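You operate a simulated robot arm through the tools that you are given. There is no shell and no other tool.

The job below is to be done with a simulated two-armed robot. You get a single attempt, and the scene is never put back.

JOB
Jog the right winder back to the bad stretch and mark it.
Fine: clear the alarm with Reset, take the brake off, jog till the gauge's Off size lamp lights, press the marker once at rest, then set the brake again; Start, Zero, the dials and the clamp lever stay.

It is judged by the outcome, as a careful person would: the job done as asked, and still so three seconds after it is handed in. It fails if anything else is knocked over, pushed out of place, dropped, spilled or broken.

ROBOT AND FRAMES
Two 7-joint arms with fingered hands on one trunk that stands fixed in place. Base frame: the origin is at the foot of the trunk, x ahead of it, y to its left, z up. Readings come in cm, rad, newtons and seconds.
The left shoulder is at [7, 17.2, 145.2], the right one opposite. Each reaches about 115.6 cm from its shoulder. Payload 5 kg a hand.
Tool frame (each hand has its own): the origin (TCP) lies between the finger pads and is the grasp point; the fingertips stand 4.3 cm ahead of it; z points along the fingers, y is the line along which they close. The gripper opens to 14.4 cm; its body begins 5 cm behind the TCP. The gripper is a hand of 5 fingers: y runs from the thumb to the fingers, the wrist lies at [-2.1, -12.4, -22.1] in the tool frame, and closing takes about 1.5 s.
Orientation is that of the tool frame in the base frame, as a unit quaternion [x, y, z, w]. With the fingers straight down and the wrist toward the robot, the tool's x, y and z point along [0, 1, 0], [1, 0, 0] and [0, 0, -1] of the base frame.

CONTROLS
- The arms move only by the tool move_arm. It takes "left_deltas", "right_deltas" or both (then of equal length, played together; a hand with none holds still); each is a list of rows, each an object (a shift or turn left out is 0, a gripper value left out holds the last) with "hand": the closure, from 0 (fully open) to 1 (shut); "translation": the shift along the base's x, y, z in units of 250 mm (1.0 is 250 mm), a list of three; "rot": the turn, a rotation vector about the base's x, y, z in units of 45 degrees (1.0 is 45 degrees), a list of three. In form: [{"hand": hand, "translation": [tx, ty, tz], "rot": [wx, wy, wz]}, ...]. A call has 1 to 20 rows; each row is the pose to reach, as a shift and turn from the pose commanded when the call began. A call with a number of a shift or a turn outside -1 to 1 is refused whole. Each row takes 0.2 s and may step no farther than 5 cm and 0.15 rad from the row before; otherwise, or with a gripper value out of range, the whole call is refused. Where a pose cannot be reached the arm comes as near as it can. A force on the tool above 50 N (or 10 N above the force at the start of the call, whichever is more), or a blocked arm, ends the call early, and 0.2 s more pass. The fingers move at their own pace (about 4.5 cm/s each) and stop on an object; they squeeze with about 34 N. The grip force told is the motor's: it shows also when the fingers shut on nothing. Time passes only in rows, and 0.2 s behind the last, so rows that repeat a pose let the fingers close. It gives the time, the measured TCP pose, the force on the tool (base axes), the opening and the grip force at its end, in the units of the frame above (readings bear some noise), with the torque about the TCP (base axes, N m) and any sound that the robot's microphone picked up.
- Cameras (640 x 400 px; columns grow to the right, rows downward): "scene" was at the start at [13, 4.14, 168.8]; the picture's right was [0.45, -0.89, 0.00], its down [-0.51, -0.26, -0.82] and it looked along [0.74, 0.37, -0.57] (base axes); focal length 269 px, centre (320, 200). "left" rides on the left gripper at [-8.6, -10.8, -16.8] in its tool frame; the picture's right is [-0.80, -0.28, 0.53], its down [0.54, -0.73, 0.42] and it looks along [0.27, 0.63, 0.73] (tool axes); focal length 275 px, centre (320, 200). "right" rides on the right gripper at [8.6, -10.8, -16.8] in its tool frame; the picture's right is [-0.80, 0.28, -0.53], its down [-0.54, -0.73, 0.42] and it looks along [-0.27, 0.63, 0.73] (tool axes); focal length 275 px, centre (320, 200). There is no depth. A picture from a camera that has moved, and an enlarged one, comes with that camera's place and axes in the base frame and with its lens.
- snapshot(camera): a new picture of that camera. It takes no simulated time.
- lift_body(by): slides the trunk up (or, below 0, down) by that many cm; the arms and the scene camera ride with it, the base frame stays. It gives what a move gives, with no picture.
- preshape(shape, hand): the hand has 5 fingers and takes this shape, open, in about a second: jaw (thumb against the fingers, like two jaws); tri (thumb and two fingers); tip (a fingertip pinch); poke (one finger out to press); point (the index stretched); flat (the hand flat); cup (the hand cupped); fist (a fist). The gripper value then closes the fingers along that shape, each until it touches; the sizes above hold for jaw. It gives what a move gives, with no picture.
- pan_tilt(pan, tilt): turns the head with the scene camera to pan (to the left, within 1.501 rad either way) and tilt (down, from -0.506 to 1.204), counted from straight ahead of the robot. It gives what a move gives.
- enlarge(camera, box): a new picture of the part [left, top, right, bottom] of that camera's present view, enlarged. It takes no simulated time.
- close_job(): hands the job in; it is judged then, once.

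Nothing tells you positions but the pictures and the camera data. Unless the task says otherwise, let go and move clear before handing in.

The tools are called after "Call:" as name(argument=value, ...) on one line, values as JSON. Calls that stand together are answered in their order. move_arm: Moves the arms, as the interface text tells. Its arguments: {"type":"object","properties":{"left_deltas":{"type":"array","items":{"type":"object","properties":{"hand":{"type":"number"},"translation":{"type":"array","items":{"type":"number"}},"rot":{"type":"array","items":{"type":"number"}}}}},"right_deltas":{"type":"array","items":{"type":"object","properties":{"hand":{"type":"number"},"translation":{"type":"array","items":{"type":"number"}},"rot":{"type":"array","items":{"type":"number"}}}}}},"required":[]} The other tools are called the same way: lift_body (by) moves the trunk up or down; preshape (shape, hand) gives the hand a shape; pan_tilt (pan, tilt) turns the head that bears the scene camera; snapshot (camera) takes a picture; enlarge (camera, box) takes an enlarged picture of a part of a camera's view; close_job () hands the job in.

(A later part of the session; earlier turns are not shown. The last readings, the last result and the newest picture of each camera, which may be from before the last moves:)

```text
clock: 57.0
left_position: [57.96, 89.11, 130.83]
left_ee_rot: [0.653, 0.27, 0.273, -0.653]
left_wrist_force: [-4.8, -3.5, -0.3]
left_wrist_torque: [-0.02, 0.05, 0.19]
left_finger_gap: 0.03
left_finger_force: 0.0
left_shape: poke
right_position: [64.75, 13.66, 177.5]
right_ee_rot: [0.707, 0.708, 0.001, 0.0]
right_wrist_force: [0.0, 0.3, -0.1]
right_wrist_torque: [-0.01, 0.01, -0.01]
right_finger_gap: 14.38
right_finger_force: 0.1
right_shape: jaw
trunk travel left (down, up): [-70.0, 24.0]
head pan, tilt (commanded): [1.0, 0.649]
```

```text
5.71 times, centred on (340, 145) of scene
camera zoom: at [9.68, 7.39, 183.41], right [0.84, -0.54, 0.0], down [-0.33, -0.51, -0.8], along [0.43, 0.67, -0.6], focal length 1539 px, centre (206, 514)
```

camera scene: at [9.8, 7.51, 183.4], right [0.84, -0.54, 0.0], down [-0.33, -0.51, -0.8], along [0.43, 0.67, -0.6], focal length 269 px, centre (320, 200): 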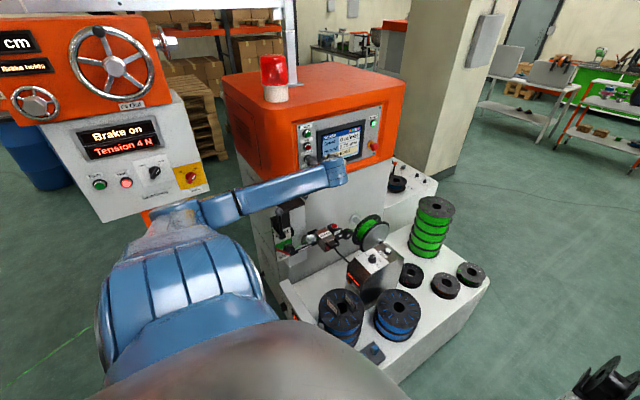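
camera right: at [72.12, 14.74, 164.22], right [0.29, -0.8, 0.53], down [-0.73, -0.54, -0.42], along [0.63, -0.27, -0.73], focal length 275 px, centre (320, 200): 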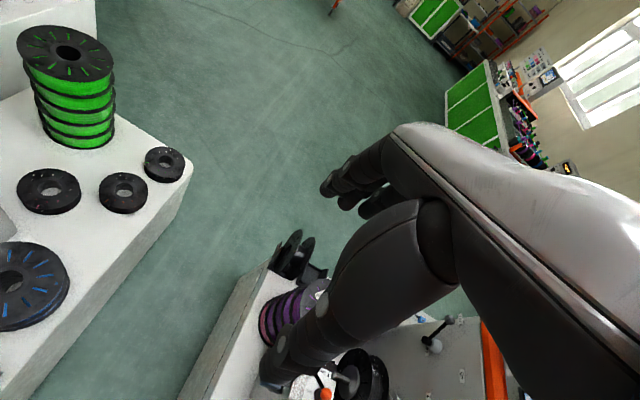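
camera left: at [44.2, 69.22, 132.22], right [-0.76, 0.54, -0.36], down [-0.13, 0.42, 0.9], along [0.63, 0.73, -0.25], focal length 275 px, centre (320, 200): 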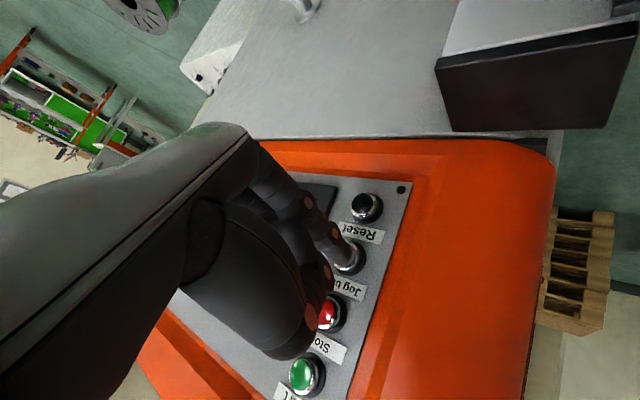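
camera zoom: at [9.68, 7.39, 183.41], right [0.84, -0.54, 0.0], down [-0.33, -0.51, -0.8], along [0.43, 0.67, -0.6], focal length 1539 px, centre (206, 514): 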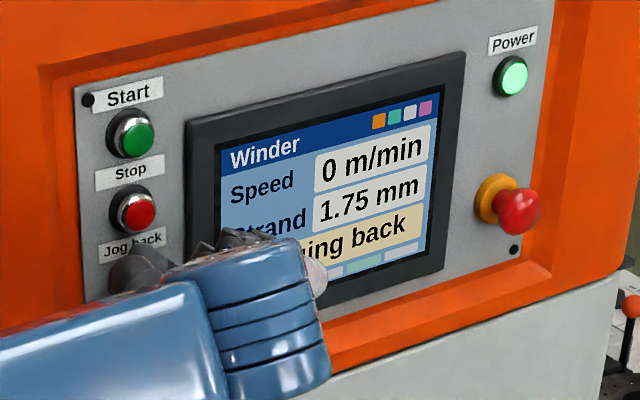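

The spool is turning back and the lamp is still dark. I'll keep holding in short steps.

Call:
move_arm(left_deltas=[{"translation": [0, 0, 0]}])

Call:
enlarge(camera="scene", box=[330, 235, 380, 300])

```text
clock: 57.4
left_position: [57.88, 89.17, 130.88]
left_ee_rot: [-0.653, -0.271, -0.273, 0.653]
left_wrist_force: [-5.5, -3.8, -0.4]
left_wrist_torque: [-0.04, 0.06, 0.21]
left_finger_gap: 0.0
left_finger_force: 0.1
left_shape: poke
right_position: [64.81, 13.61, 177.42]
right_ee_rot: [0.707, 0.708, 0.0, 0.001]
right_wrist_force: [-0.1, 0.0, -0.1]
right_wrist_torque: [0.03, 0.01, 0.02]
right_finger_gap: 14.37
right_finger_force: 0.1
right_shape: jaw
trunk travel left (down, up): [-70.0, 24.0]
head pan, tilt (commanded): [1.0, 0.649]
```

```text
6.15 times, centred on (355, 268) of scene
camera zoom: at [9.68, 7.4, 183.41], right [0.84, -0.54, 0.0], down [-0.33, -0.51, -0.8], along [0.43, 0.67, -0.6], focal length 1658 px, centre (105, -215)
```

zoom: 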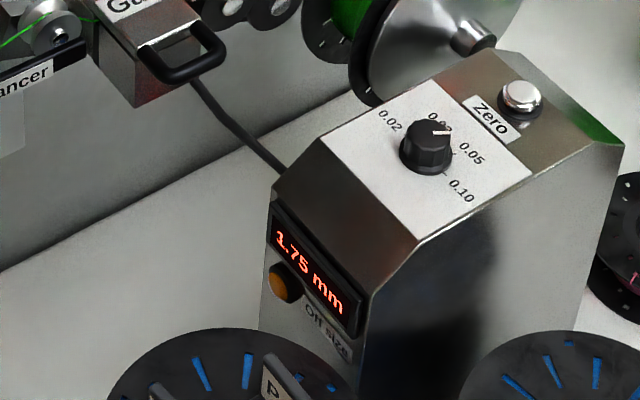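

Lamp still dark and the gauge reads 1.75 mm. Continuing to hold.

Call:
move_arm(left_deltas=[{"translation": [0, 0, 0]}])

Call:
enlarge(camera="scene", box=[330, 235, 380, 300])

```text
clock: 57.8
left_position: [57.85, 89.13, 130.81]
left_ee_rot: [-0.653, -0.27, -0.272, 0.653]
left_wrist_force: [-5.2, -3.7, 0.1]
left_wrist_torque: [-0.06, 0.06, 0.23]
left_finger_gap: 0.0
left_finger_force: 0.1
left_shape: poke
right_position: [64.89, 13.59, 177.49]
right_ee_rot: [0.706, 0.708, 0.0, 0.0]
right_wrist_force: [-0.6, 0.2, 0.1]
right_wrist_torque: [-0.02, -0.01, 0.02]
right_finger_gap: 14.39
right_finger_force: 0.0
right_shape: jaw
trunk travel left (down, up): [-70.0, 24.0]
head pan, tilt (commanded): [1.0, 0.649]
```

```text
6.15 times, centred on (355, 268) of scene
camera zoom: at [9.68, 7.41, 183.41], right [0.84, -0.54, 0.0], down [-0.33, -0.51, -0.8], along [0.43, 0.67, -0.6], focal length 1658 px, centre (105, -215)
```

zoom: 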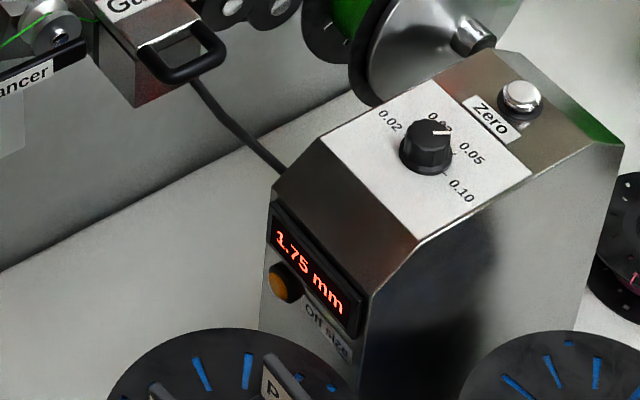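

No change yet; I'll hold on, checking each step.

Call:
move_arm(left_deltas=[{"translation": [0, 0, 0]}])

Call:
enlarge(camera="scene", box=[310, 190, 410, 310])

Call:
enlarge(camera="scene", box=[290, 110, 390, 180])

```text
clock: 58.2
left_position: [57.94, 89.2, 130.93]
left_ee_rot: [0.653, 0.271, 0.272, -0.653]
left_wrist_force: [-5.8, -4.0, -0.4]
left_wrist_torque: [-0.06, 0.07, 0.21]
left_finger_gap: 0.01
left_finger_force: 0.0
left_shape: poke
right_position: [64.83, 13.82, 177.35]
right_ee_rot: [0.706, 0.708, 0.0, 0.0]
right_wrist_force: [0.0, -0.4, 0.0]
right_wrist_torque: [-0.01, 0.03, 0.01]
right_finger_gap: 14.39
right_finger_force: 0.0
right_shape: jaw
trunk travel left (down, up): [-70.0, 24.0]
head pan, tilt (commanded): [1.0, 0.649]
```

```text
3.33 times, centred on (360, 250) of scene
camera zoom: at [9.67, 7.41, 183.41], right [0.84, -0.54, 0.0], down [-0.33, -0.51, -0.8], along [0.43, 0.67, -0.6], focal length 898 px, centre (187, 33)
```

zoom: 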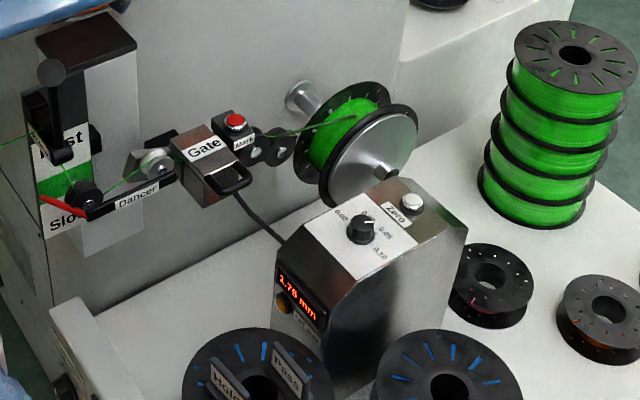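

```text
5.71 times, centred on (340, 145) of scene
camera zoom: at [9.67, 7.41, 183.41], right [0.84, -0.54, 0.0], down [-0.33, -0.51, -0.8], along [0.43, 0.67, -0.6], focal length 1539 px, centre (206, 514)
```

zoom: 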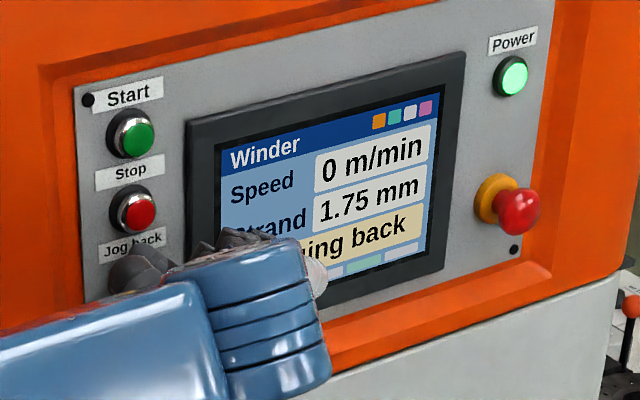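

It's still "Jogging back" with the spool turning. I'll continue.

Call:
move_arm(left_deltas=[{"translation": [0, 0, 0]}])

Call:
enlarge(camera="scene", box=[310, 190, 410, 310])

```text
clock: 58.6
left_position: [57.97, 89.09, 130.92]
left_ee_rot: [-0.653, -0.27, -0.272, 0.653]
left_wrist_force: [-6.0, -3.5, -0.6]
left_wrist_torque: [-0.05, 0.12, 0.23]
left_finger_gap: 0.02
left_finger_force: 0.1
left_shape: poke
right_position: [64.78, 13.73, 177.54]
right_ee_rot: [0.706, 0.708, -0.001, 0.0]
right_wrist_force: [-0.5, 0.5, -1.0]
right_wrist_torque: [-0.03, 0.02, 0.01]
right_finger_gap: 14.4
right_finger_force: 0.0
right_shape: jaw
trunk travel left (down, up): [-70.0, 24.0]
head pan, tilt (commanded): [1.0, 0.649]
```

```text
3.33 times, centred on (360, 250) of scene
camera zoom: at [9.67, 7.41, 183.41], right [0.84, -0.54, 0.0], down [-0.33, -0.51, -0.8], along [0.43, 0.67, -0.6], focal length 898 px, centre (187, 33)
```

zoom: 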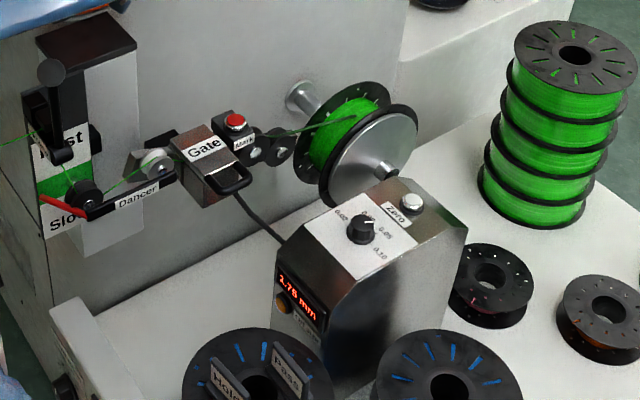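

Still 1.75 mm with the lamp dark. Continuing to hold Jog back.

Call:
move_arm(left_deltas=[{"translation": [0, 0, 0]}])

Call:
enlarge(camera="scene", box=[310, 190, 410, 310])

```text
clock: 59.0
left_position: [57.93, 89.12, 130.88]
left_ee_rot: [-0.653, -0.27, -0.273, 0.653]
left_wrist_force: [-6.3, -3.2, 0.0]
left_wrist_torque: [-0.07, 0.12, 0.24]
left_finger_gap: 0.0
left_finger_force: 0.0
left_shape: poke
right_position: [64.72, 13.7, 177.49]
right_ee_rot: [0.706, 0.708, -0.001, 0.0]
right_wrist_force: [-0.2, 1.7, 0.0]
right_wrist_torque: [0.04, 0.0, -0.02]
right_finger_gap: 14.41
right_finger_force: 0.1
right_shape: jaw
trunk travel left (down, up): [-70.0, 24.0]
head pan, tilt (commanded): [1.0, 0.649]
```

```text
3.33 times, centred on (360, 250) of scene
camera zoom: at [9.67, 7.41, 183.41], right [0.84, -0.54, 0.0], down [-0.33, -0.51, -0.8], along [0.43, 0.67, -0.6], focal length 898 px, centre (187, 33)
```

zoom: 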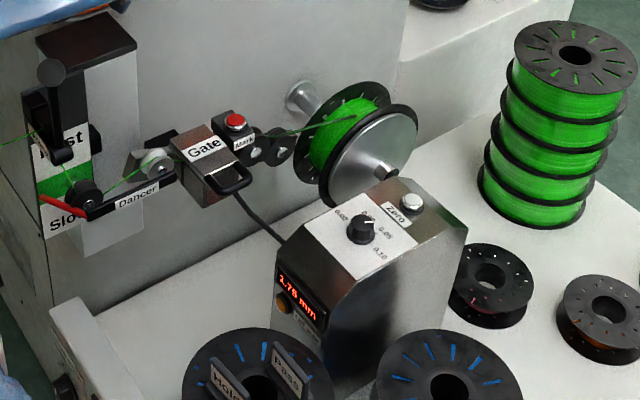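

The lamp is still dark. A sideways force is building slightly, so I'll ease the hand 2 mm toward -x while keeping the button pressed.

Call:
move_arm(left_deltas=[{"translation": [-0.008, 0.003, 0]}])

Call:
enlarge(camera="scene", box=[310, 190, 410, 310])

Call:
enlarge(camera="left", box=[260, 180, 400, 380])

```text
clock: 59.4
left_position: [57.85, 89.12, 130.84]
left_ee_rot: [0.653, 0.27, 0.273, -0.653]
left_wrist_force: [-3.0, -1.6, 0.4]
left_wrist_torque: [0.01, 0.03, 0.15]
left_finger_gap: 0.0
left_finger_force: 0.1
left_shape: poke
right_position: [64.83, 13.61, 177.42]
right_ee_rot: [0.707, 0.707, 0.0, 0.0]
right_wrist_force: [0.1, 0.3, -0.1]
right_wrist_torque: [0.02, 0.01, -0.01]
right_finger_gap: 14.38
right_finger_force: 0.0
right_shape: jaw
trunk travel left (down, up): [-70.0, 24.0]
head pan, tilt (commanded): [1.0, 0.649]
```

```text
3.33 times, centred on (360, 250) of scene
camera zoom: at [9.76, 7.4, 183.41], right [0.84, -0.54, 0.0], down [-0.33, -0.51, -0.8], along [0.43, 0.67, -0.6], focal length 898 px, centre (187, 33)
```

zoom: 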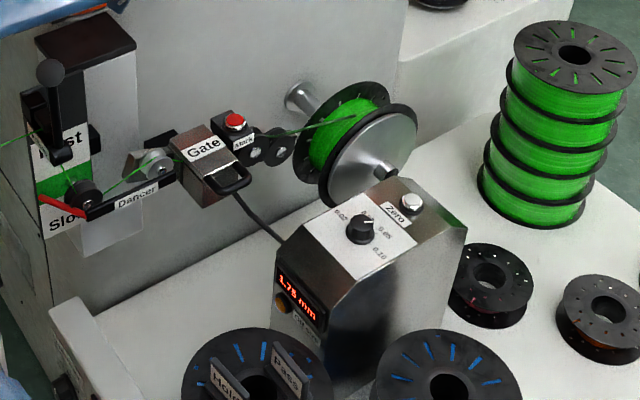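

```text
2.00 times, centred on (330, 280) of left
camera zoom: at [44.0, 72.37, 132.53], right [-0.76, 0.54, -0.36], down [-0.13, 0.42, 0.9], along [0.64, 0.73, -0.25], focal length 551 px, centre (300, 40)
```

zoom: 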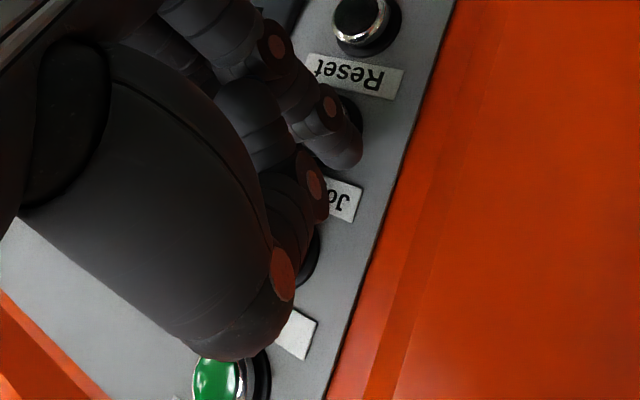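

The fingertip has crept off-centre toward -x and a little high on the button. I'll check whether it's still jogging.

Call:
enlarge(camera="scene", box=[290, 110, 390, 180])

Call:
enlarge(camera="scene", box=[330, 235, 380, 300])

```text
5.71 times, centred on (340, 145) of scene
camera zoom: at [9.76, 7.4, 183.41], right [0.84, -0.54, 0.0], down [-0.33, -0.51, -0.8], along [0.43, 0.67, -0.6], focal length 1539 px, centre (206, 514)
```

zoom: 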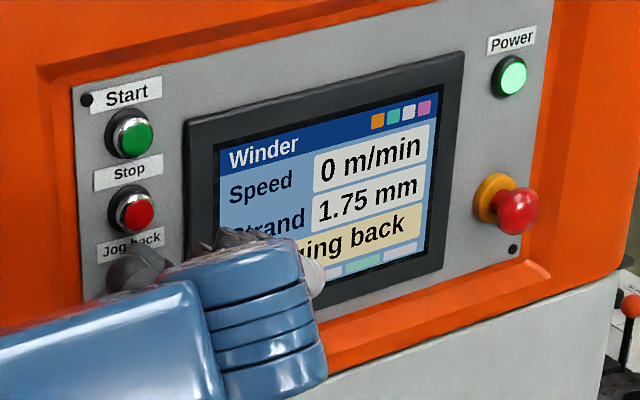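

```text
6.15 times, centred on (355, 268) of scene
camera zoom: at [9.76, 7.4, 183.41], right [0.84, -0.54, 0.0], down [-0.33, -0.51, -0.8], along [0.43, 0.67, -0.6], focal length 1658 px, centre (105, -215)
```

zoom: 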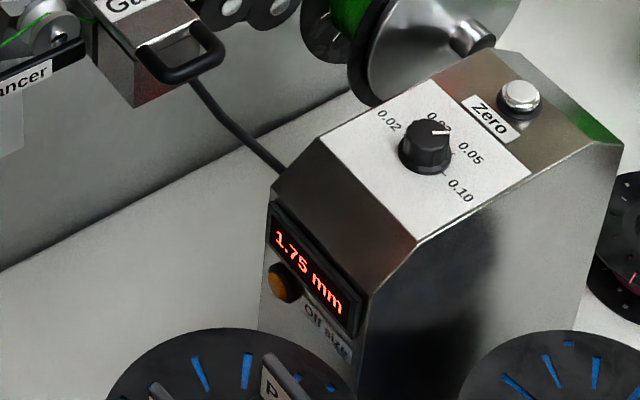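

It's still jogging. I'll hold with a touch more pressure and keep checking.

Call:
move_arm(left_deltas=[{"translation": [0.004, 0.003, -0.004]}])

Call:
enlarge(camera="scene", box=[310, 190, 410, 310])

```text
clock: 59.8
left_position: [57.78, 89.46, 130.83]
left_ee_rot: [-0.653, -0.27, -0.272, 0.653]
left_wrist_force: [-3.3, -3.6, 1.8]
left_wrist_torque: [0.04, 0.03, 0.15]
left_finger_gap: 0.02
left_finger_force: 0.0
left_shape: poke
right_position: [64.63, 13.8, 177.38]
right_ee_rot: [0.707, 0.707, 0.0, 0.0]
right_wrist_force: [-1.8, -0.9, 0.0]
right_wrist_torque: [0.03, -0.01, 0.0]
right_finger_gap: 14.41
right_finger_force: 0.1
right_shape: jaw
trunk travel left (down, up): [-70.0, 24.0]
head pan, tilt (commanded): [1.0, 0.649]
```

```text
3.33 times, centred on (360, 250) of scene
camera zoom: at [9.66, 7.38, 183.41], right [0.84, -0.54, 0.0], down [-0.33, -0.51, -0.8], along [0.43, 0.67, -0.6], focal length 898 px, centre (187, 33)
```

zoom: 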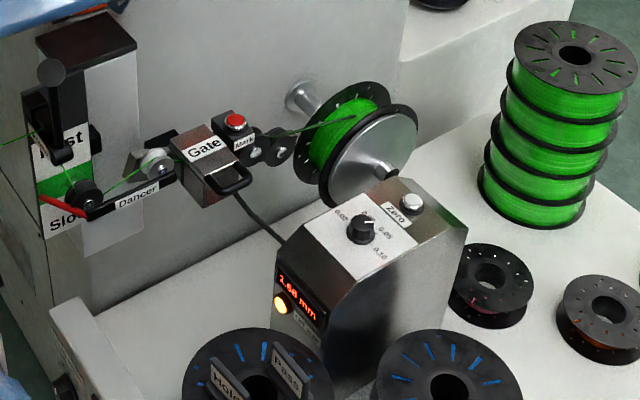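

The Off size lamp has just lit and the reading has dropped. I'll release Jog back immediately.

Call:
move_arm(left_deltas=[{"translation": [0, -0.16, 0]}])

Call:
enlarge(camera="scene", box=[330, 235, 380, 300])

Call:
enlarge(camera="scene", box=[290, 110, 390, 180])

```text
clock: 60.2
left_position: [58.16, 85.47, 130.69]
left_ee_rot: [-0.653, -0.269, -0.272, 0.654]
left_wrist_force: [-0.1, 0.7, -1.6]
left_wrist_torque: [0.0, 0.0, -0.04]
left_finger_gap: 0.01
left_finger_force: 0.1
left_shape: poke
right_position: [64.98, 13.76, 177.39]
right_ee_rot: [0.706, 0.708, -0.001, 0.0]
right_wrist_force: [0.6, -0.1, 0.0]
right_wrist_torque: [-0.02, 0.0, 0.03]
right_finger_gap: 14.42
right_finger_force: 0.0
right_shape: jaw
trunk travel left (down, up): [-70.0, 24.0]
head pan, tilt (commanded): [1.0, 0.649]
```

```text
6.15 times, centred on (355, 268) of scene
camera zoom: at [9.93, 7.41, 183.39], right [0.84, -0.54, 0.0], down [-0.33, -0.51, -0.8], along [0.43, 0.67, -0.6], focal length 1658 px, centre (105, -215)
```

zoom: 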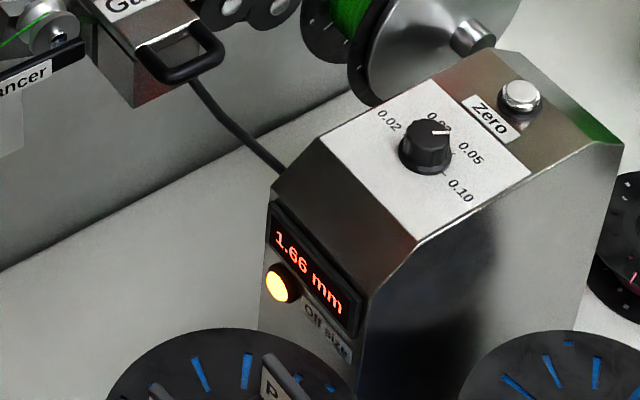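

```text
5.71 times, centred on (340, 145) of scene
camera zoom: at [9.93, 7.41, 183.39], right [0.84, -0.54, 0.0], down [-0.33, -0.51, -0.8], along [0.43, 0.67, -0.6], focal length 1539 px, centre (206, 514)
```

zoom: 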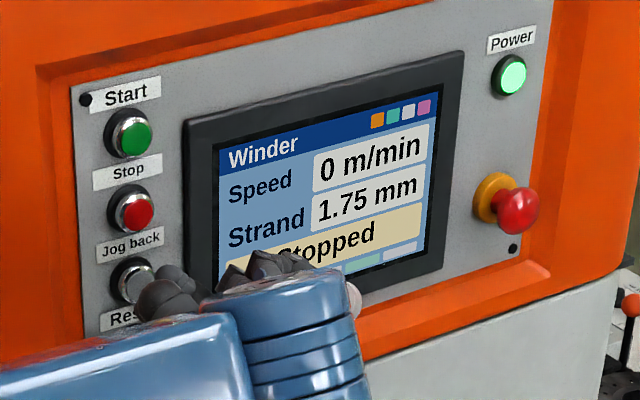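

The winder is stopped with the lamp lit at 1.66 mm. Next is the Mark button, a red cap facing up at about [62.5, 78, 101.8]. I'll back away from the panel first.

Call:
move_arm(left_deltas=[{"translation": [0, -0.16, 0.01]}, {"translation": [0, -0.32, 0.02]}, {"translation": [0, -0.48, 0.03]}, {"translation": [0, -0.64, 0.04]}, {"translation": [0, -0.8, 0.05]}, {"translation": [0, -0.88, 0.06]}])

Call:
move_arm(left_deltas=[{"rot": [-0.1, -0.1, 0.1]}, {"rot": [-0.2, -0.2, 0.2]}, {"rot": [-0.3, -0.3, 0.3]}, {"rot": [-0.4, -0.4, 0.4]}, {"rot": [-0.5, -0.5, 0.5]}, {"rot": [-0.6, -0.6, 0.6]}, {"rot": [-0.7, -0.7, 0.7]}, {"rot": [-0.77, -0.77, 0.77]}])

Call:
snapshot(camera="scene")

Call:
snapshot(camera="left")

```text
clock: 61.6
left_position: [57.91, 63.49, 132.34]
left_ee_rot: [-0.653, -0.269, -0.272, 0.653]
left_wrist_force: [0.3, 0.3, -0.3]
left_wrist_torque: [0.02, 0.0, 0.01]
left_finger_gap: 0.01
left_finger_force: 0.1
left_shape: poke
right_position: [64.99, 13.7, 177.41]
right_ee_rot: [0.707, 0.707, -0.001, 0.0]
right_wrist_force: [-0.4, 0.0, 0.1]
right_wrist_torque: [0.08, 0.01, -0.03]
right_finger_gap: 14.41
right_finger_force: 0.1
right_shape: jaw
trunk travel left (down, up): [-70.0, 24.0]
head pan, tilt (commanded): [1.0, 0.649]
```

```text
clock: 63.4
left_position: [57.84, 63.36, 132.25]
left_ee_rot: [0.598, 0.69, 0.157, -0.377]
left_wrist_force: [-0.6, 0.1, -0.2]
left_wrist_torque: [0.0, 0.01, -0.03]
left_finger_gap: 0.03
left_finger_force: 0.1
left_shape: poke
right_position: [65.0, 13.78, 177.44]
right_ee_rot: [0.707, 0.707, -0.001, 0.0]
right_wrist_force: [0.3, 0.4, -0.5]
right_wrist_torque: [-0.02, 0.0, 0.04]
right_finger_gap: 14.39
right_finger_force: 0.0
right_shape: jaw
trunk travel left (down, up): [-70.0, 24.0]
head pan, tilt (commanded): [1.0, 0.649]
```

```text
taken
camera scene: at [9.82, 7.47, 183.4], right [0.84, -0.54, 0.0], down [-0.33, -0.51, -0.8], along [0.43, 0.67, -0.6], focal length 269 px, centre (320, 200)
```

scene: 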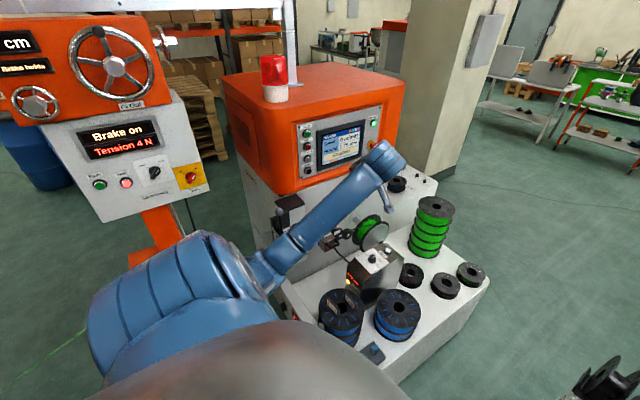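

```text
taken
camera left: at [53.19, 43.47, 139.98], right [-0.44, -0.27, -0.85], down [-0.83, 0.49, 0.27], along [0.35, 0.83, -0.44], focal length 275 px, centre (320, 200)
```

left: 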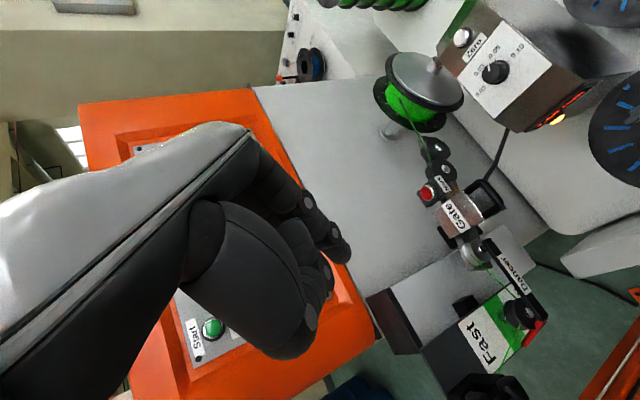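

Half the turn is done with everything clear; the lamp still glows. I'll complete the turn so the finger points straight down.

Call:
move_arm(left_deltas=[{"rot": [-0.1, -0.1, 0.1]}, {"rot": [-0.2, -0.2, 0.2]}, {"rot": [-0.3, -0.3, 0.3]}, {"rot": [-0.4, -0.4, 0.4]}, {"rot": [-0.5, -0.5, 0.5]}, {"rot": [-0.6, -0.6, 0.6]}, {"rot": [-0.7, -0.7, 0.7]}, {"rot": [-0.769, -0.769, 0.769]}])

Call:
snapshot(camera="scene")

Call:
snapshot(camera="left")

```text
clock: 65.2
left_position: [57.76, 63.35, 132.41]
left_ee_rot: [0.382, 0.924, 0.001, -0.001]
left_wrist_force: [0.6, -0.1, -1.0]
left_wrist_torque: [-0.01, 0.03, -0.01]
left_finger_gap: 0.0
left_finger_force: 0.1
left_shape: poke
right_position: [64.85, 13.77, 177.36]
right_ee_rot: [0.707, 0.707, 0.0, 0.0]
right_wrist_force: [0.4, -0.2, -0.4]
right_wrist_torque: [-0.01, 0.03, 0.0]
right_finger_gap: 14.38
right_finger_force: 0.0
right_shape: jaw
trunk travel left (down, up): [-70.0, 24.0]
head pan, tilt (commanded): [1.0, 0.649]
```

```text
taken
camera scene: at [9.81, 7.45, 183.4], right [0.84, -0.54, 0.0], down [-0.33, -0.51, -0.8], along [0.43, 0.67, -0.6], focal length 269 px, centre (320, 200)
```

scene: 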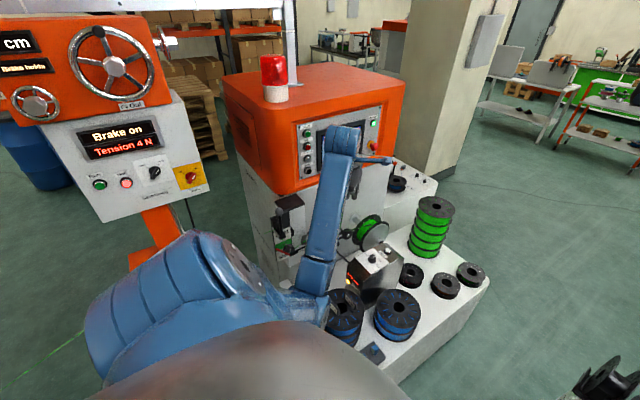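

```text
taken
camera left: at [56.3, 49.43, 149.14], right [0.36, -0.76, -0.54], down [-0.9, -0.13, -0.42], along [0.25, 0.63, -0.73], focal length 275 px, centre (320, 200)
```

left: 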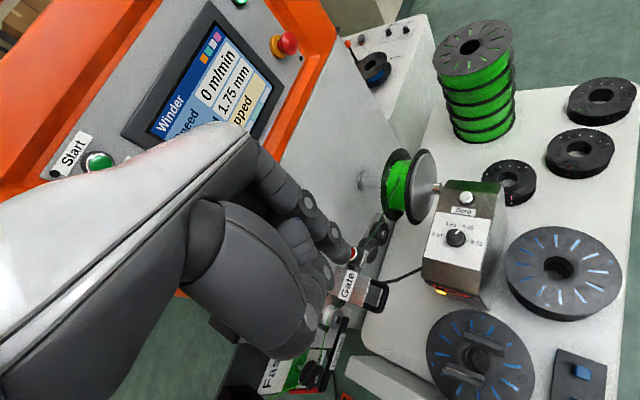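

The finger now points straight down and Mark is visible just beyond it. I'll move over Mark, staying about 6–8 cm above it.

Call:
move_arm(left_deltas=[{"translation": [0.03, 0.12, -0.08]}, {"translation": [0.06, 0.24, -0.16]}, {"translation": [0.09, 0.36, -0.26]}, {"translation": [0.12, 0.48, -0.36]}, {"translation": [0.132, 0.556, -0.46]}, {"translation": [0.132, 0.556, -0.56]}])

Call:
snapshot(camera="left")

Call:
enlarge(camera="left", box=[280, 180, 440, 340])

Call:
snapshot(camera="scene")

```text
clock: 66.6
left_position: [61.15, 77.26, 118.2]
left_ee_rot: [0.382, 0.924, 0.001, -0.001]
left_wrist_force: [-0.1, 1.0, 0.1]
left_wrist_torque: [0.0, 0.03, -0.02]
left_finger_gap: 0.0
left_finger_force: 0.1
left_shape: poke
right_position: [64.88, 13.82, 177.29]
right_ee_rot: [0.706, 0.708, 0.0, 0.0]
right_wrist_force: [0.0, -1.1, 1.3]
right_wrist_torque: [-0.01, -0.02, 0.01]
right_finger_gap: 14.38
right_finger_force: 0.0
right_shape: jaw
trunk travel left (down, up): [-70.0, 24.0]
head pan, tilt (commanded): [1.0, 0.649]
```

```text
taken
camera left: at [59.52, 63.41, 135.1], right [0.36, -0.76, -0.54], down [-0.9, -0.13, -0.42], along [0.25, 0.64, -0.73], focal length 275 px, centre (320, 200)
```

left: 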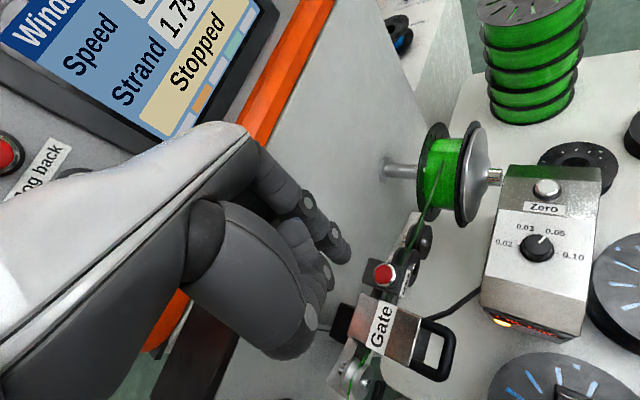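

```text
2.50 times, centred on (360, 260) of left
camera zoom: at [59.52, 63.41, 135.1], right [0.36, -0.76, -0.54], down [-0.9, -0.13, -0.42], along [0.25, 0.64, -0.73], focal length 688 px, centre (220, 50)
```

zoom: 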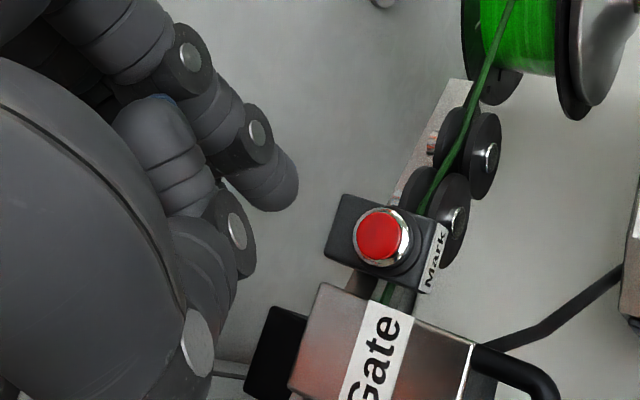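

```text
taken
camera scene: at [9.82, 7.46, 183.4], right [0.84, -0.54, 0.0], down [-0.33, -0.51, -0.8], along [0.43, 0.67, -0.6], focal length 269 px, centre (320, 200)
```

scene: 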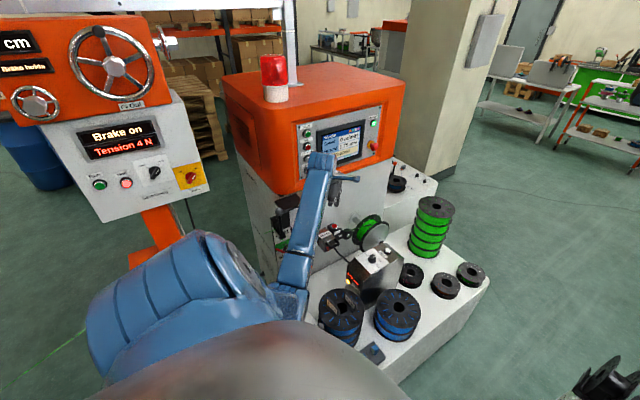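

Mark reads [62.7, 78.1, 101.8] from here, nearly under the fingertip. I'll descend most of the way with a small correction.

Call:
move_arm(left_deltas=[{"translation": [0.01, 0.008, -0.1]}, {"translation": [0.02, 0.014, -0.2]}, {"translation": [0.02, 0.014, -0.28]}, {"translation": [0.02, 0.014, -0.28]}])

Call:
enlarge(camera="left", box=[260, 180, 440, 360])

Call:
enlarge(camera="scene", box=[290, 160, 410, 300])

```text
clock: 67.6
left_position: [61.56, 77.75, 111.38]
left_ee_rot: [0.383, 0.924, 0.001, -0.001]
left_wrist_force: [-0.1, 0.2, -0.5]
left_wrist_torque: [0.01, 0.0, 0.0]
left_finger_gap: 0.02
left_finger_force: 0.1
left_shape: poke
right_position: [64.91, 13.74, 177.47]
right_ee_rot: [0.708, 0.707, 0.0, 0.0]
right_wrist_force: [-0.2, -0.4, -0.1]
right_wrist_torque: [0.03, 0.0, -0.02]
right_finger_gap: 14.41
right_finger_force: 0.0
right_shape: jaw
trunk travel left (down, up): [-70.0, 24.0]
head pan, tilt (commanded): [1.0, 0.649]
```

```text
2.22 times, centred on (350, 270) of left
camera zoom: at [60.0, 63.7, 128.16], right [0.36, -0.76, -0.54], down [-0.9, -0.13, -0.42], along [0.25, 0.63, -0.73], focal length 612 px, centre (253, 44)
```

zoom: 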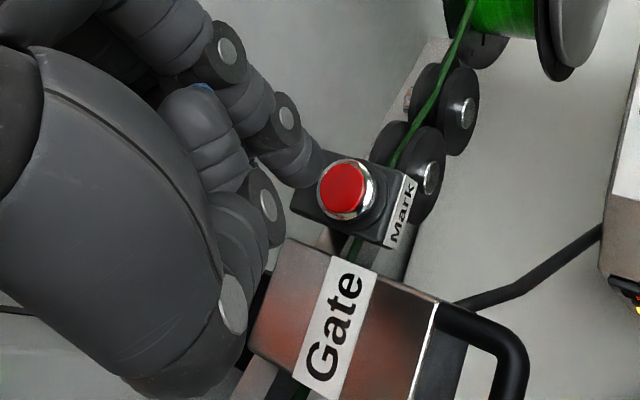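

```text
2.86 times, centred on (350, 230) of scene
camera zoom: at [9.78, 7.45, 183.4], right [0.84, -0.54, 0.0], down [-0.33, -0.51, -0.8], along [0.43, 0.67, -0.6], focal length 770 px, centre (234, 114)
```

zoom: 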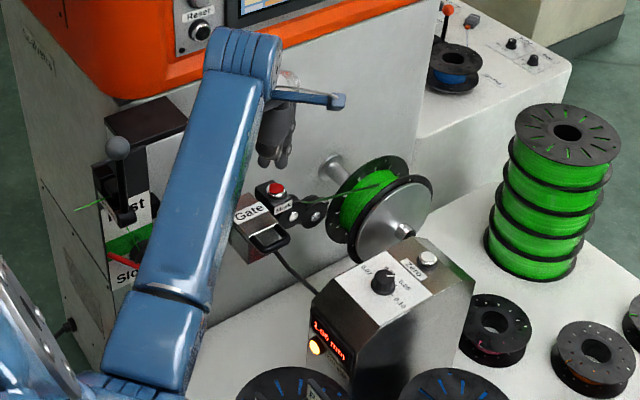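

The tip is aligned with Mark, about 3 cm above it. I'll lower 2 cm, then finish in fine steps so it's pressed exactly once.

Call:
move_arm(left_deltas=[{"translation": [0, 0.008, -0.04]}, {"translation": [0, 0.008, -0.08]}])

Call:
enlarge(camera="left", box=[280, 200, 400, 320])

```text
clock: 68.2
left_position: [61.73, 77.85, 109.18]
left_ee_rot: [0.382, 0.924, 0.002, -0.001]
left_wrist_force: [-1.2, 0.1, -0.1]
left_wrist_torque: [0.02, 0.02, 0.0]
left_finger_gap: 0.0
left_finger_force: 0.1
left_shape: poke
right_position: [64.78, 13.73, 177.41]
right_ee_rot: [0.707, 0.707, 0.0, -0.001]
right_wrist_force: [0.7, 0.6, -0.1]
right_wrist_torque: [-0.02, 0.0, 0.0]
right_finger_gap: 14.41
right_finger_force: 0.0
right_shape: jaw
trunk travel left (down, up): [-70.0, 24.0]
head pan, tilt (commanded): [1.0, 0.649]
```

```text
3.33 times, centred on (340, 260) of left
camera zoom: at [60.04, 63.9, 126.04], right [0.36, -0.76, -0.54], down [-0.9, -0.13, -0.42], along [0.25, 0.63, -0.73], focal length 918 px, centre (253, 0)
```

zoom: 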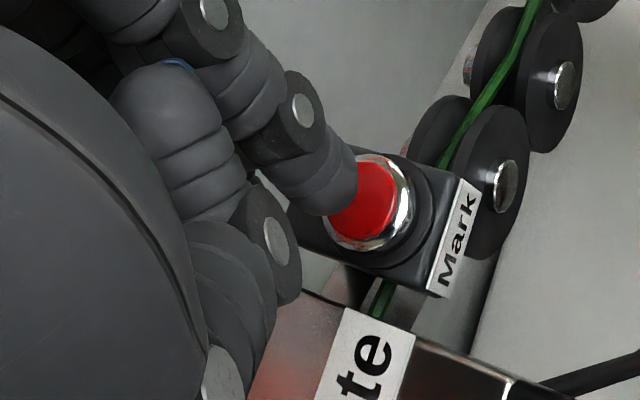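

The tip is just above the cap and slightly off toward +y. I'll correct by 3 mm and press down in 2.5 mm steps.

Call:
move_arm(left_deltas=[{"translation": [0.006, -0.012, -0.01]}, {"translation": [0.006, -0.012, -0.02]}, {"translation": [0.006, -0.012, -0.03]}])

Call:
enlarge(camera="left", box=[280, 200, 400, 320])

```text
clock: 69.0
left_position: [61.74, 77.45, 108.64]
left_ee_rot: [0.382, 0.924, 0.002, -0.002]
left_wrist_force: [0.9, 0.8, -0.7]
left_wrist_torque: [-0.01, -0.01, -0.02]
left_finger_gap: 0.01
left_finger_force: 0.0
left_shape: poke
right_position: [64.88, 13.73, 177.32]
right_ee_rot: [0.707, 0.707, -0.001, 0.0]
right_wrist_force: [-1.1, -0.2, 0.4]
right_wrist_torque: [-0.01, -0.02, -0.02]
right_finger_gap: 14.39
right_finger_force: 0.1
right_shape: jaw
trunk travel left (down, up): [-70.0, 24.0]
head pan, tilt (commanded): [1.0, 0.649]
```

```text
3.33 times, centred on (340, 260) of left
camera zoom: at [60.22, 63.58, 125.34], right [0.36, -0.76, -0.54], down [-0.9, -0.13, -0.42], along [0.25, 0.63, -0.73], focal length 918 px, centre (253, 0)
```

zoom: 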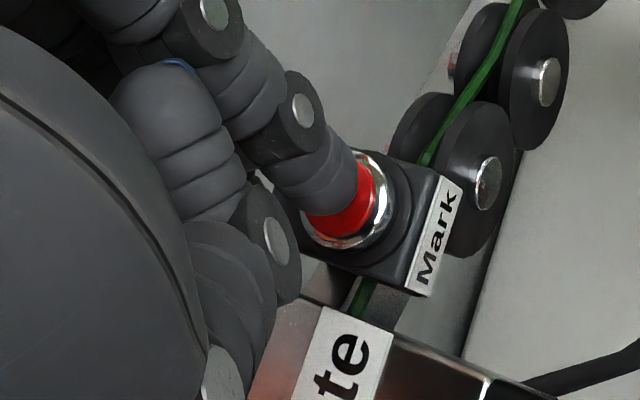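

No contact yet, and the tip is centred over the cap. I'll continue down in fine steps.

Call:
move_arm(left_deltas=[{"translation": [0, 0, -0.01]}, {"translation": [0, 0, -0.02]}])

Call:
enlarge(camera="left", box=[280, 200, 400, 320])

```text
clock: 69.6
left_position: [61.8, 77.43, 108.07]
left_ee_rot: [0.382, 0.924, 0.001, -0.001]
left_wrist_force: [-1.4, -0.9, 0.2]
left_wrist_torque: [-0.02, 0.0, 0.0]
left_finger_gap: 0.02
left_finger_force: 0.1
left_shape: poke
right_position: [65.03, 13.69, 177.43]
right_ee_rot: [0.707, 0.707, -0.001, 0.0]
right_wrist_force: [0.9, 0.0, 0.4]
right_wrist_torque: [0.02, -0.01, -0.02]
right_finger_gap: 14.4
right_finger_force: 0.1
right_shape: jaw
trunk travel left (down, up): [-70.0, 24.0]
head pan, tilt (commanded): [1.0, 0.649]
```

```text
3.33 times, centred on (340, 260) of left
camera zoom: at [60.28, 63.61, 124.79], right [0.36, -0.76, -0.54], down [-0.9, -0.13, -0.42], along [0.25, 0.64, -0.73], focal length 918 px, centre (253, 0)
```

zoom: 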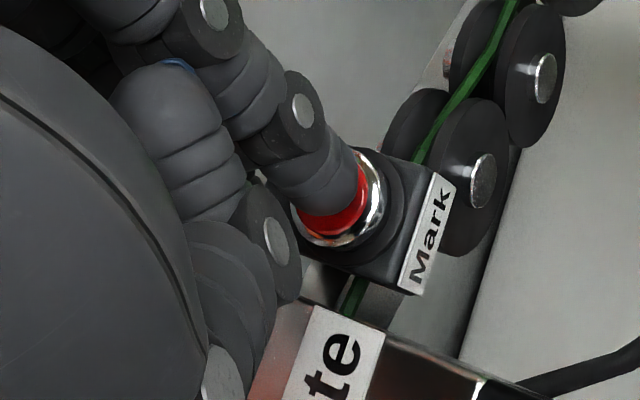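

Call:
move_arm(left_deltas=[{"translation": [-0.004, 0, -0.01]}, {"translation": [-0.004, 0, -0.02]}])

Call:
enlarge(camera="left", box=[280, 200, 400, 320])

```text
clock: 70.2
left_position: [61.68, 77.54, 107.46]
left_ee_rot: [0.382, 0.924, 0.001, -0.001]
left_wrist_force: [-0.8, 0.8, -0.4]
left_wrist_torque: [0.04, 0.0, -0.03]
left_finger_gap: 0.0
left_finger_force: 0.0
left_shape: poke
right_position: [65.0, 13.78, 177.32]
right_ee_rot: [0.707, 0.707, 0.0, -0.001]
right_wrist_force: [-0.6, 0.2, -0.7]
right_wrist_torque: [0.01, -0.02, 0.01]
right_finger_gap: 14.41
right_finger_force: 0.0
right_shape: jaw
trunk travel left (down, up): [-70.0, 24.0]
head pan, tilt (commanded): [1.0, 0.649]
```

```text
3.33 times, centred on (340, 260) of left
camera zoom: at [60.16, 63.61, 124.23], right [0.36, -0.76, -0.54], down [-0.9, -0.13, -0.42], along [0.25, 0.63, -0.73], focal length 918 px, centre (253, 0)
```

zoom: 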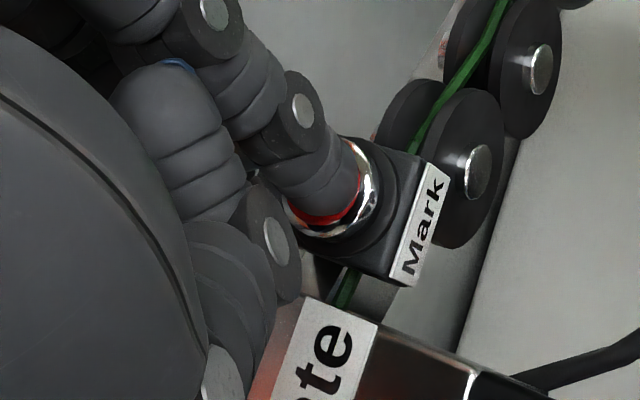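

The tip is almost on the cap. I'll make another small step down, watching for the click.

Call:
move_arm(left_deltas=[{"translation": [0, 0, -0.01]}, {"translation": [0, 0, -0.02]}])

Call:
enlarge(camera="left", box=[280, 200, 400, 320])

```text
clock: 70.8
left_position: [61.87, 77.46, 106.94]
left_ee_rot: [0.382, 0.924, 0.001, -0.001]
left_wrist_force: [-0.1, -0.2, 0.4]
left_wrist_torque: [0.0, -0.02, 0.0]
left_finger_gap: 0.01
left_finger_force: 0.1
left_shape: poke
right_position: [64.96, 13.74, 177.44]
right_ee_rot: [0.707, 0.707, 0.001, 0.0]
right_wrist_force: [-0.1, 0.0, 0.1]
right_wrist_torque: [0.02, -0.05, -0.01]
right_finger_gap: 14.4
right_finger_force: 0.1
right_shape: jaw
trunk travel left (down, up): [-70.0, 24.0]
head pan, tilt (commanded): [1.0, 0.649]
```

```text
3.33 times, centred on (340, 260) of left
camera zoom: at [60.2, 63.61, 123.79], right [0.36, -0.76, -0.54], down [-0.9, -0.13, -0.42], along [0.25, 0.63, -0.73], focal length 918 px, centre (253, 0)
```

zoom: 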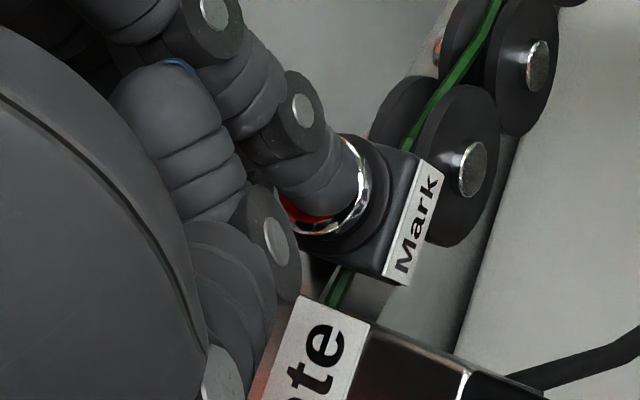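

Still no contact; better triangulation puts the cap nearer z≈99.5 and y≈79. I'll shift 4 mm in +y and continue down.

Call:
move_arm(left_deltas=[{"translation": [0, 0.016, 0]}, {"translation": [0, 0.02, -0.01]}])

Call:
enlarge(camera="left", box=[280, 200, 400, 320])

Call:
enlarge(camera="scene", box=[320, 190, 370, 250])

```text
clock: 71.4
left_position: [61.77, 78.03, 106.8]
left_ee_rot: [0.382, 0.924, 0.001, -0.001]
left_wrist_force: [-0.2, 0.5, 0.2]
left_wrist_torque: [0.02, 0.03, -0.04]
left_finger_gap: 0.0
left_finger_force: 0.1
left_shape: poke
right_position: [64.94, 13.9, 177.36]
right_ee_rot: [0.707, 0.707, -0.001, 0.0]
right_wrist_force: [0.5, -0.1, 0.6]
right_wrist_torque: [0.03, -0.01, 0.0]
right_finger_gap: 14.38
right_finger_force: 0.1
right_shape: jaw
trunk travel left (down, up): [-70.0, 24.0]
head pan, tilt (commanded): [1.0, 0.649]
```

```text
3.33 times, centred on (340, 260) of left
camera zoom: at [60.18, 64.14, 123.56], right [0.36, -0.76, -0.54], down [-0.9, -0.13, -0.42], along [0.25, 0.63, -0.73], focal length 918 px, centre (253, 0)
```

zoom: 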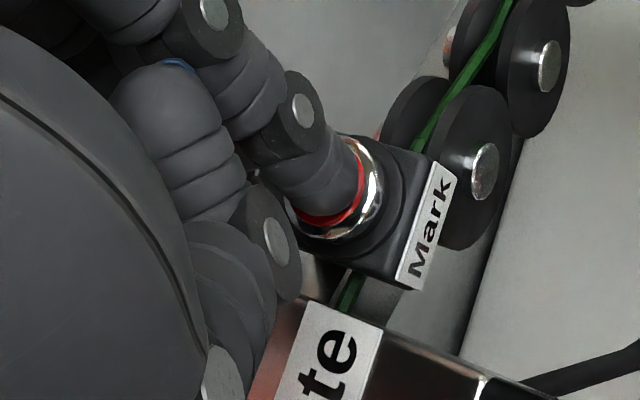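

```text
6.67 times, centred on (345, 220) of scene
camera zoom: at [9.8, 7.51, 183.4], right [0.84, -0.54, 0.0], down [-0.33, -0.51, -0.8], along [0.43, 0.67, -0.6], focal length 1796 px, centre (153, 67)
```

zoom: 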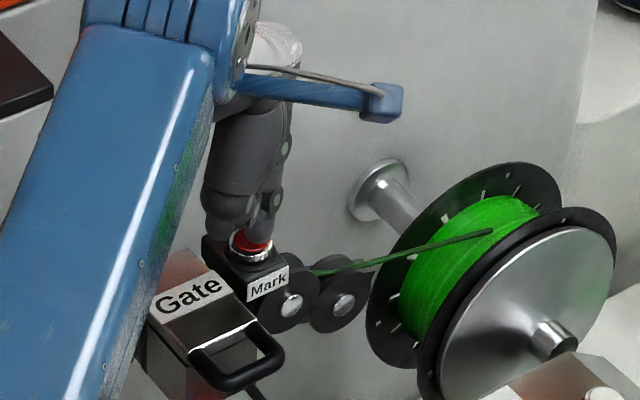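

The scene view confirms the fingertip is right on the red cap. Pressing down a little further.

Call:
move_arm(left_deltas=[{"translation": [0, 0.004, -0.01]}, {"translation": [0, 0.004, -0.02]}])

Call:
enlarge(camera="scene", box=[320, 190, 370, 250])

```text
clock: 72.0
left_position: [61.64, 78.09, 106.05]
left_ee_rot: [0.382, 0.924, 0.002, -0.002]
left_wrist_force: [-0.5, 0.6, 1.3]
left_wrist_torque: [-0.01, -0.01, -0.03]
left_finger_gap: 0.0
left_finger_force: 0.1
left_shape: poke
right_position: [64.93, 13.82, 177.48]
right_ee_rot: [0.707, 0.707, 0.0, 0.0]
right_wrist_force: [-0.3, 0.4, -0.3]
right_wrist_torque: [0.01, -0.01, 0.01]
right_finger_gap: 14.4
right_finger_force: 0.1
right_shape: jaw
trunk travel left (down, up): [-70.0, 24.0]
head pan, tilt (commanded): [1.0, 0.649]
```

```text
6.67 times, centred on (345, 220) of scene
camera zoom: at [9.79, 7.47, 183.4], right [0.84, -0.54, 0.0], down [-0.33, -0.51, -0.8], along [0.43, 0.67, -0.6], focal length 1796 px, centre (153, 67)
```

zoom: 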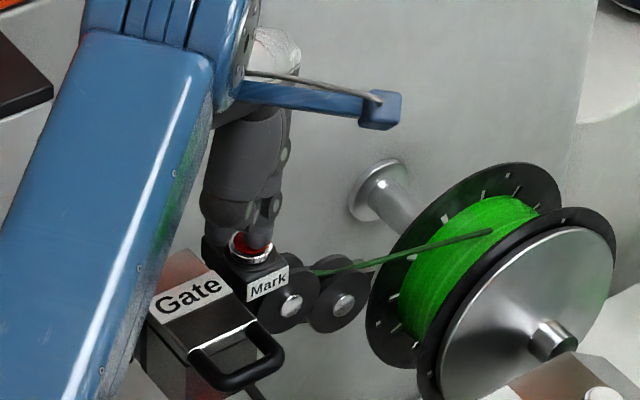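

Contact is beginning (about 1 N). One more small step should register the press.

Call:
move_arm(left_deltas=[{"translation": [0, 0, -0.01]}, {"translation": [0, 0, -0.018]}])

Call:
enlarge(camera="scene", box=[320, 190, 370, 250])

Call:
enlarge(camera="left", box=[280, 200, 400, 320])

```text
clock: 72.6
left_position: [61.71, 77.93, 105.92]
left_ee_rot: [0.382, 0.924, 0.002, -0.001]
left_wrist_force: [0.5, 1.5, 5.3]
left_wrist_torque: [0.01, -0.09, 0.0]
left_finger_gap: 0.02
left_finger_force: 0.1
left_shape: poke
right_position: [64.91, 13.69, 177.45]
right_ee_rot: [0.706, 0.708, 0.0, 0.0]
right_wrist_force: [0.2, 0.7, 0.0]
right_wrist_torque: [0.02, 0.03, 0.0]
right_finger_gap: 14.38
right_finger_force: 0.0
right_shape: jaw
trunk travel left (down, up): [-70.0, 24.0]
head pan, tilt (commanded): [1.0, 0.649]
heard: click
```

```text
6.67 times, centred on (345, 220) of scene
camera zoom: at [9.72, 7.42, 183.42], right [0.84, -0.54, 0.0], down [-0.33, -0.51, -0.8], along [0.43, 0.67, -0.6], focal length 1796 px, centre (153, 67)
```

zoom: 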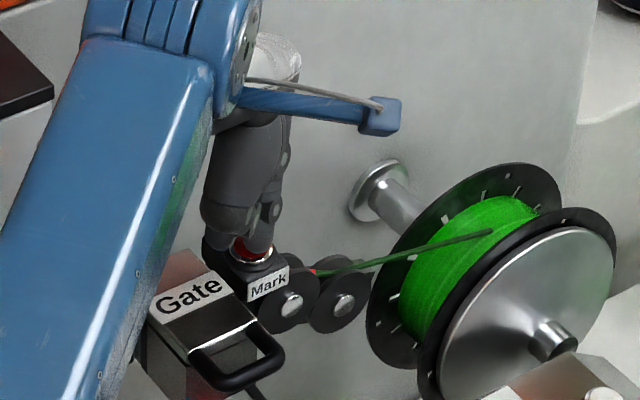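

```text
3.33 times, centred on (340, 260) of left
camera zoom: at [60.14, 64.13, 122.66], right [0.36, -0.76, -0.54], down [-0.9, -0.13, -0.42], along [0.25, 0.64, -0.73], focal length 918 px, centre (253, 0)
```

zoom: 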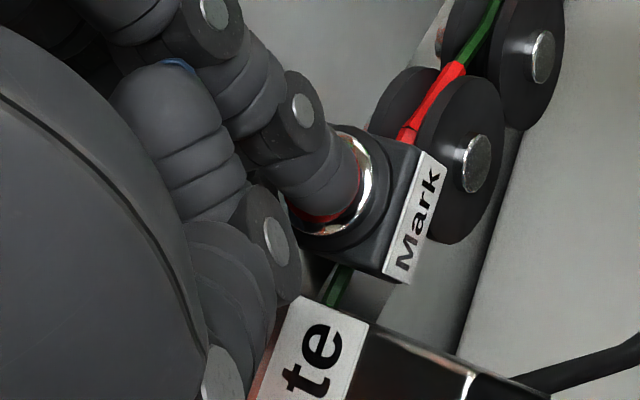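

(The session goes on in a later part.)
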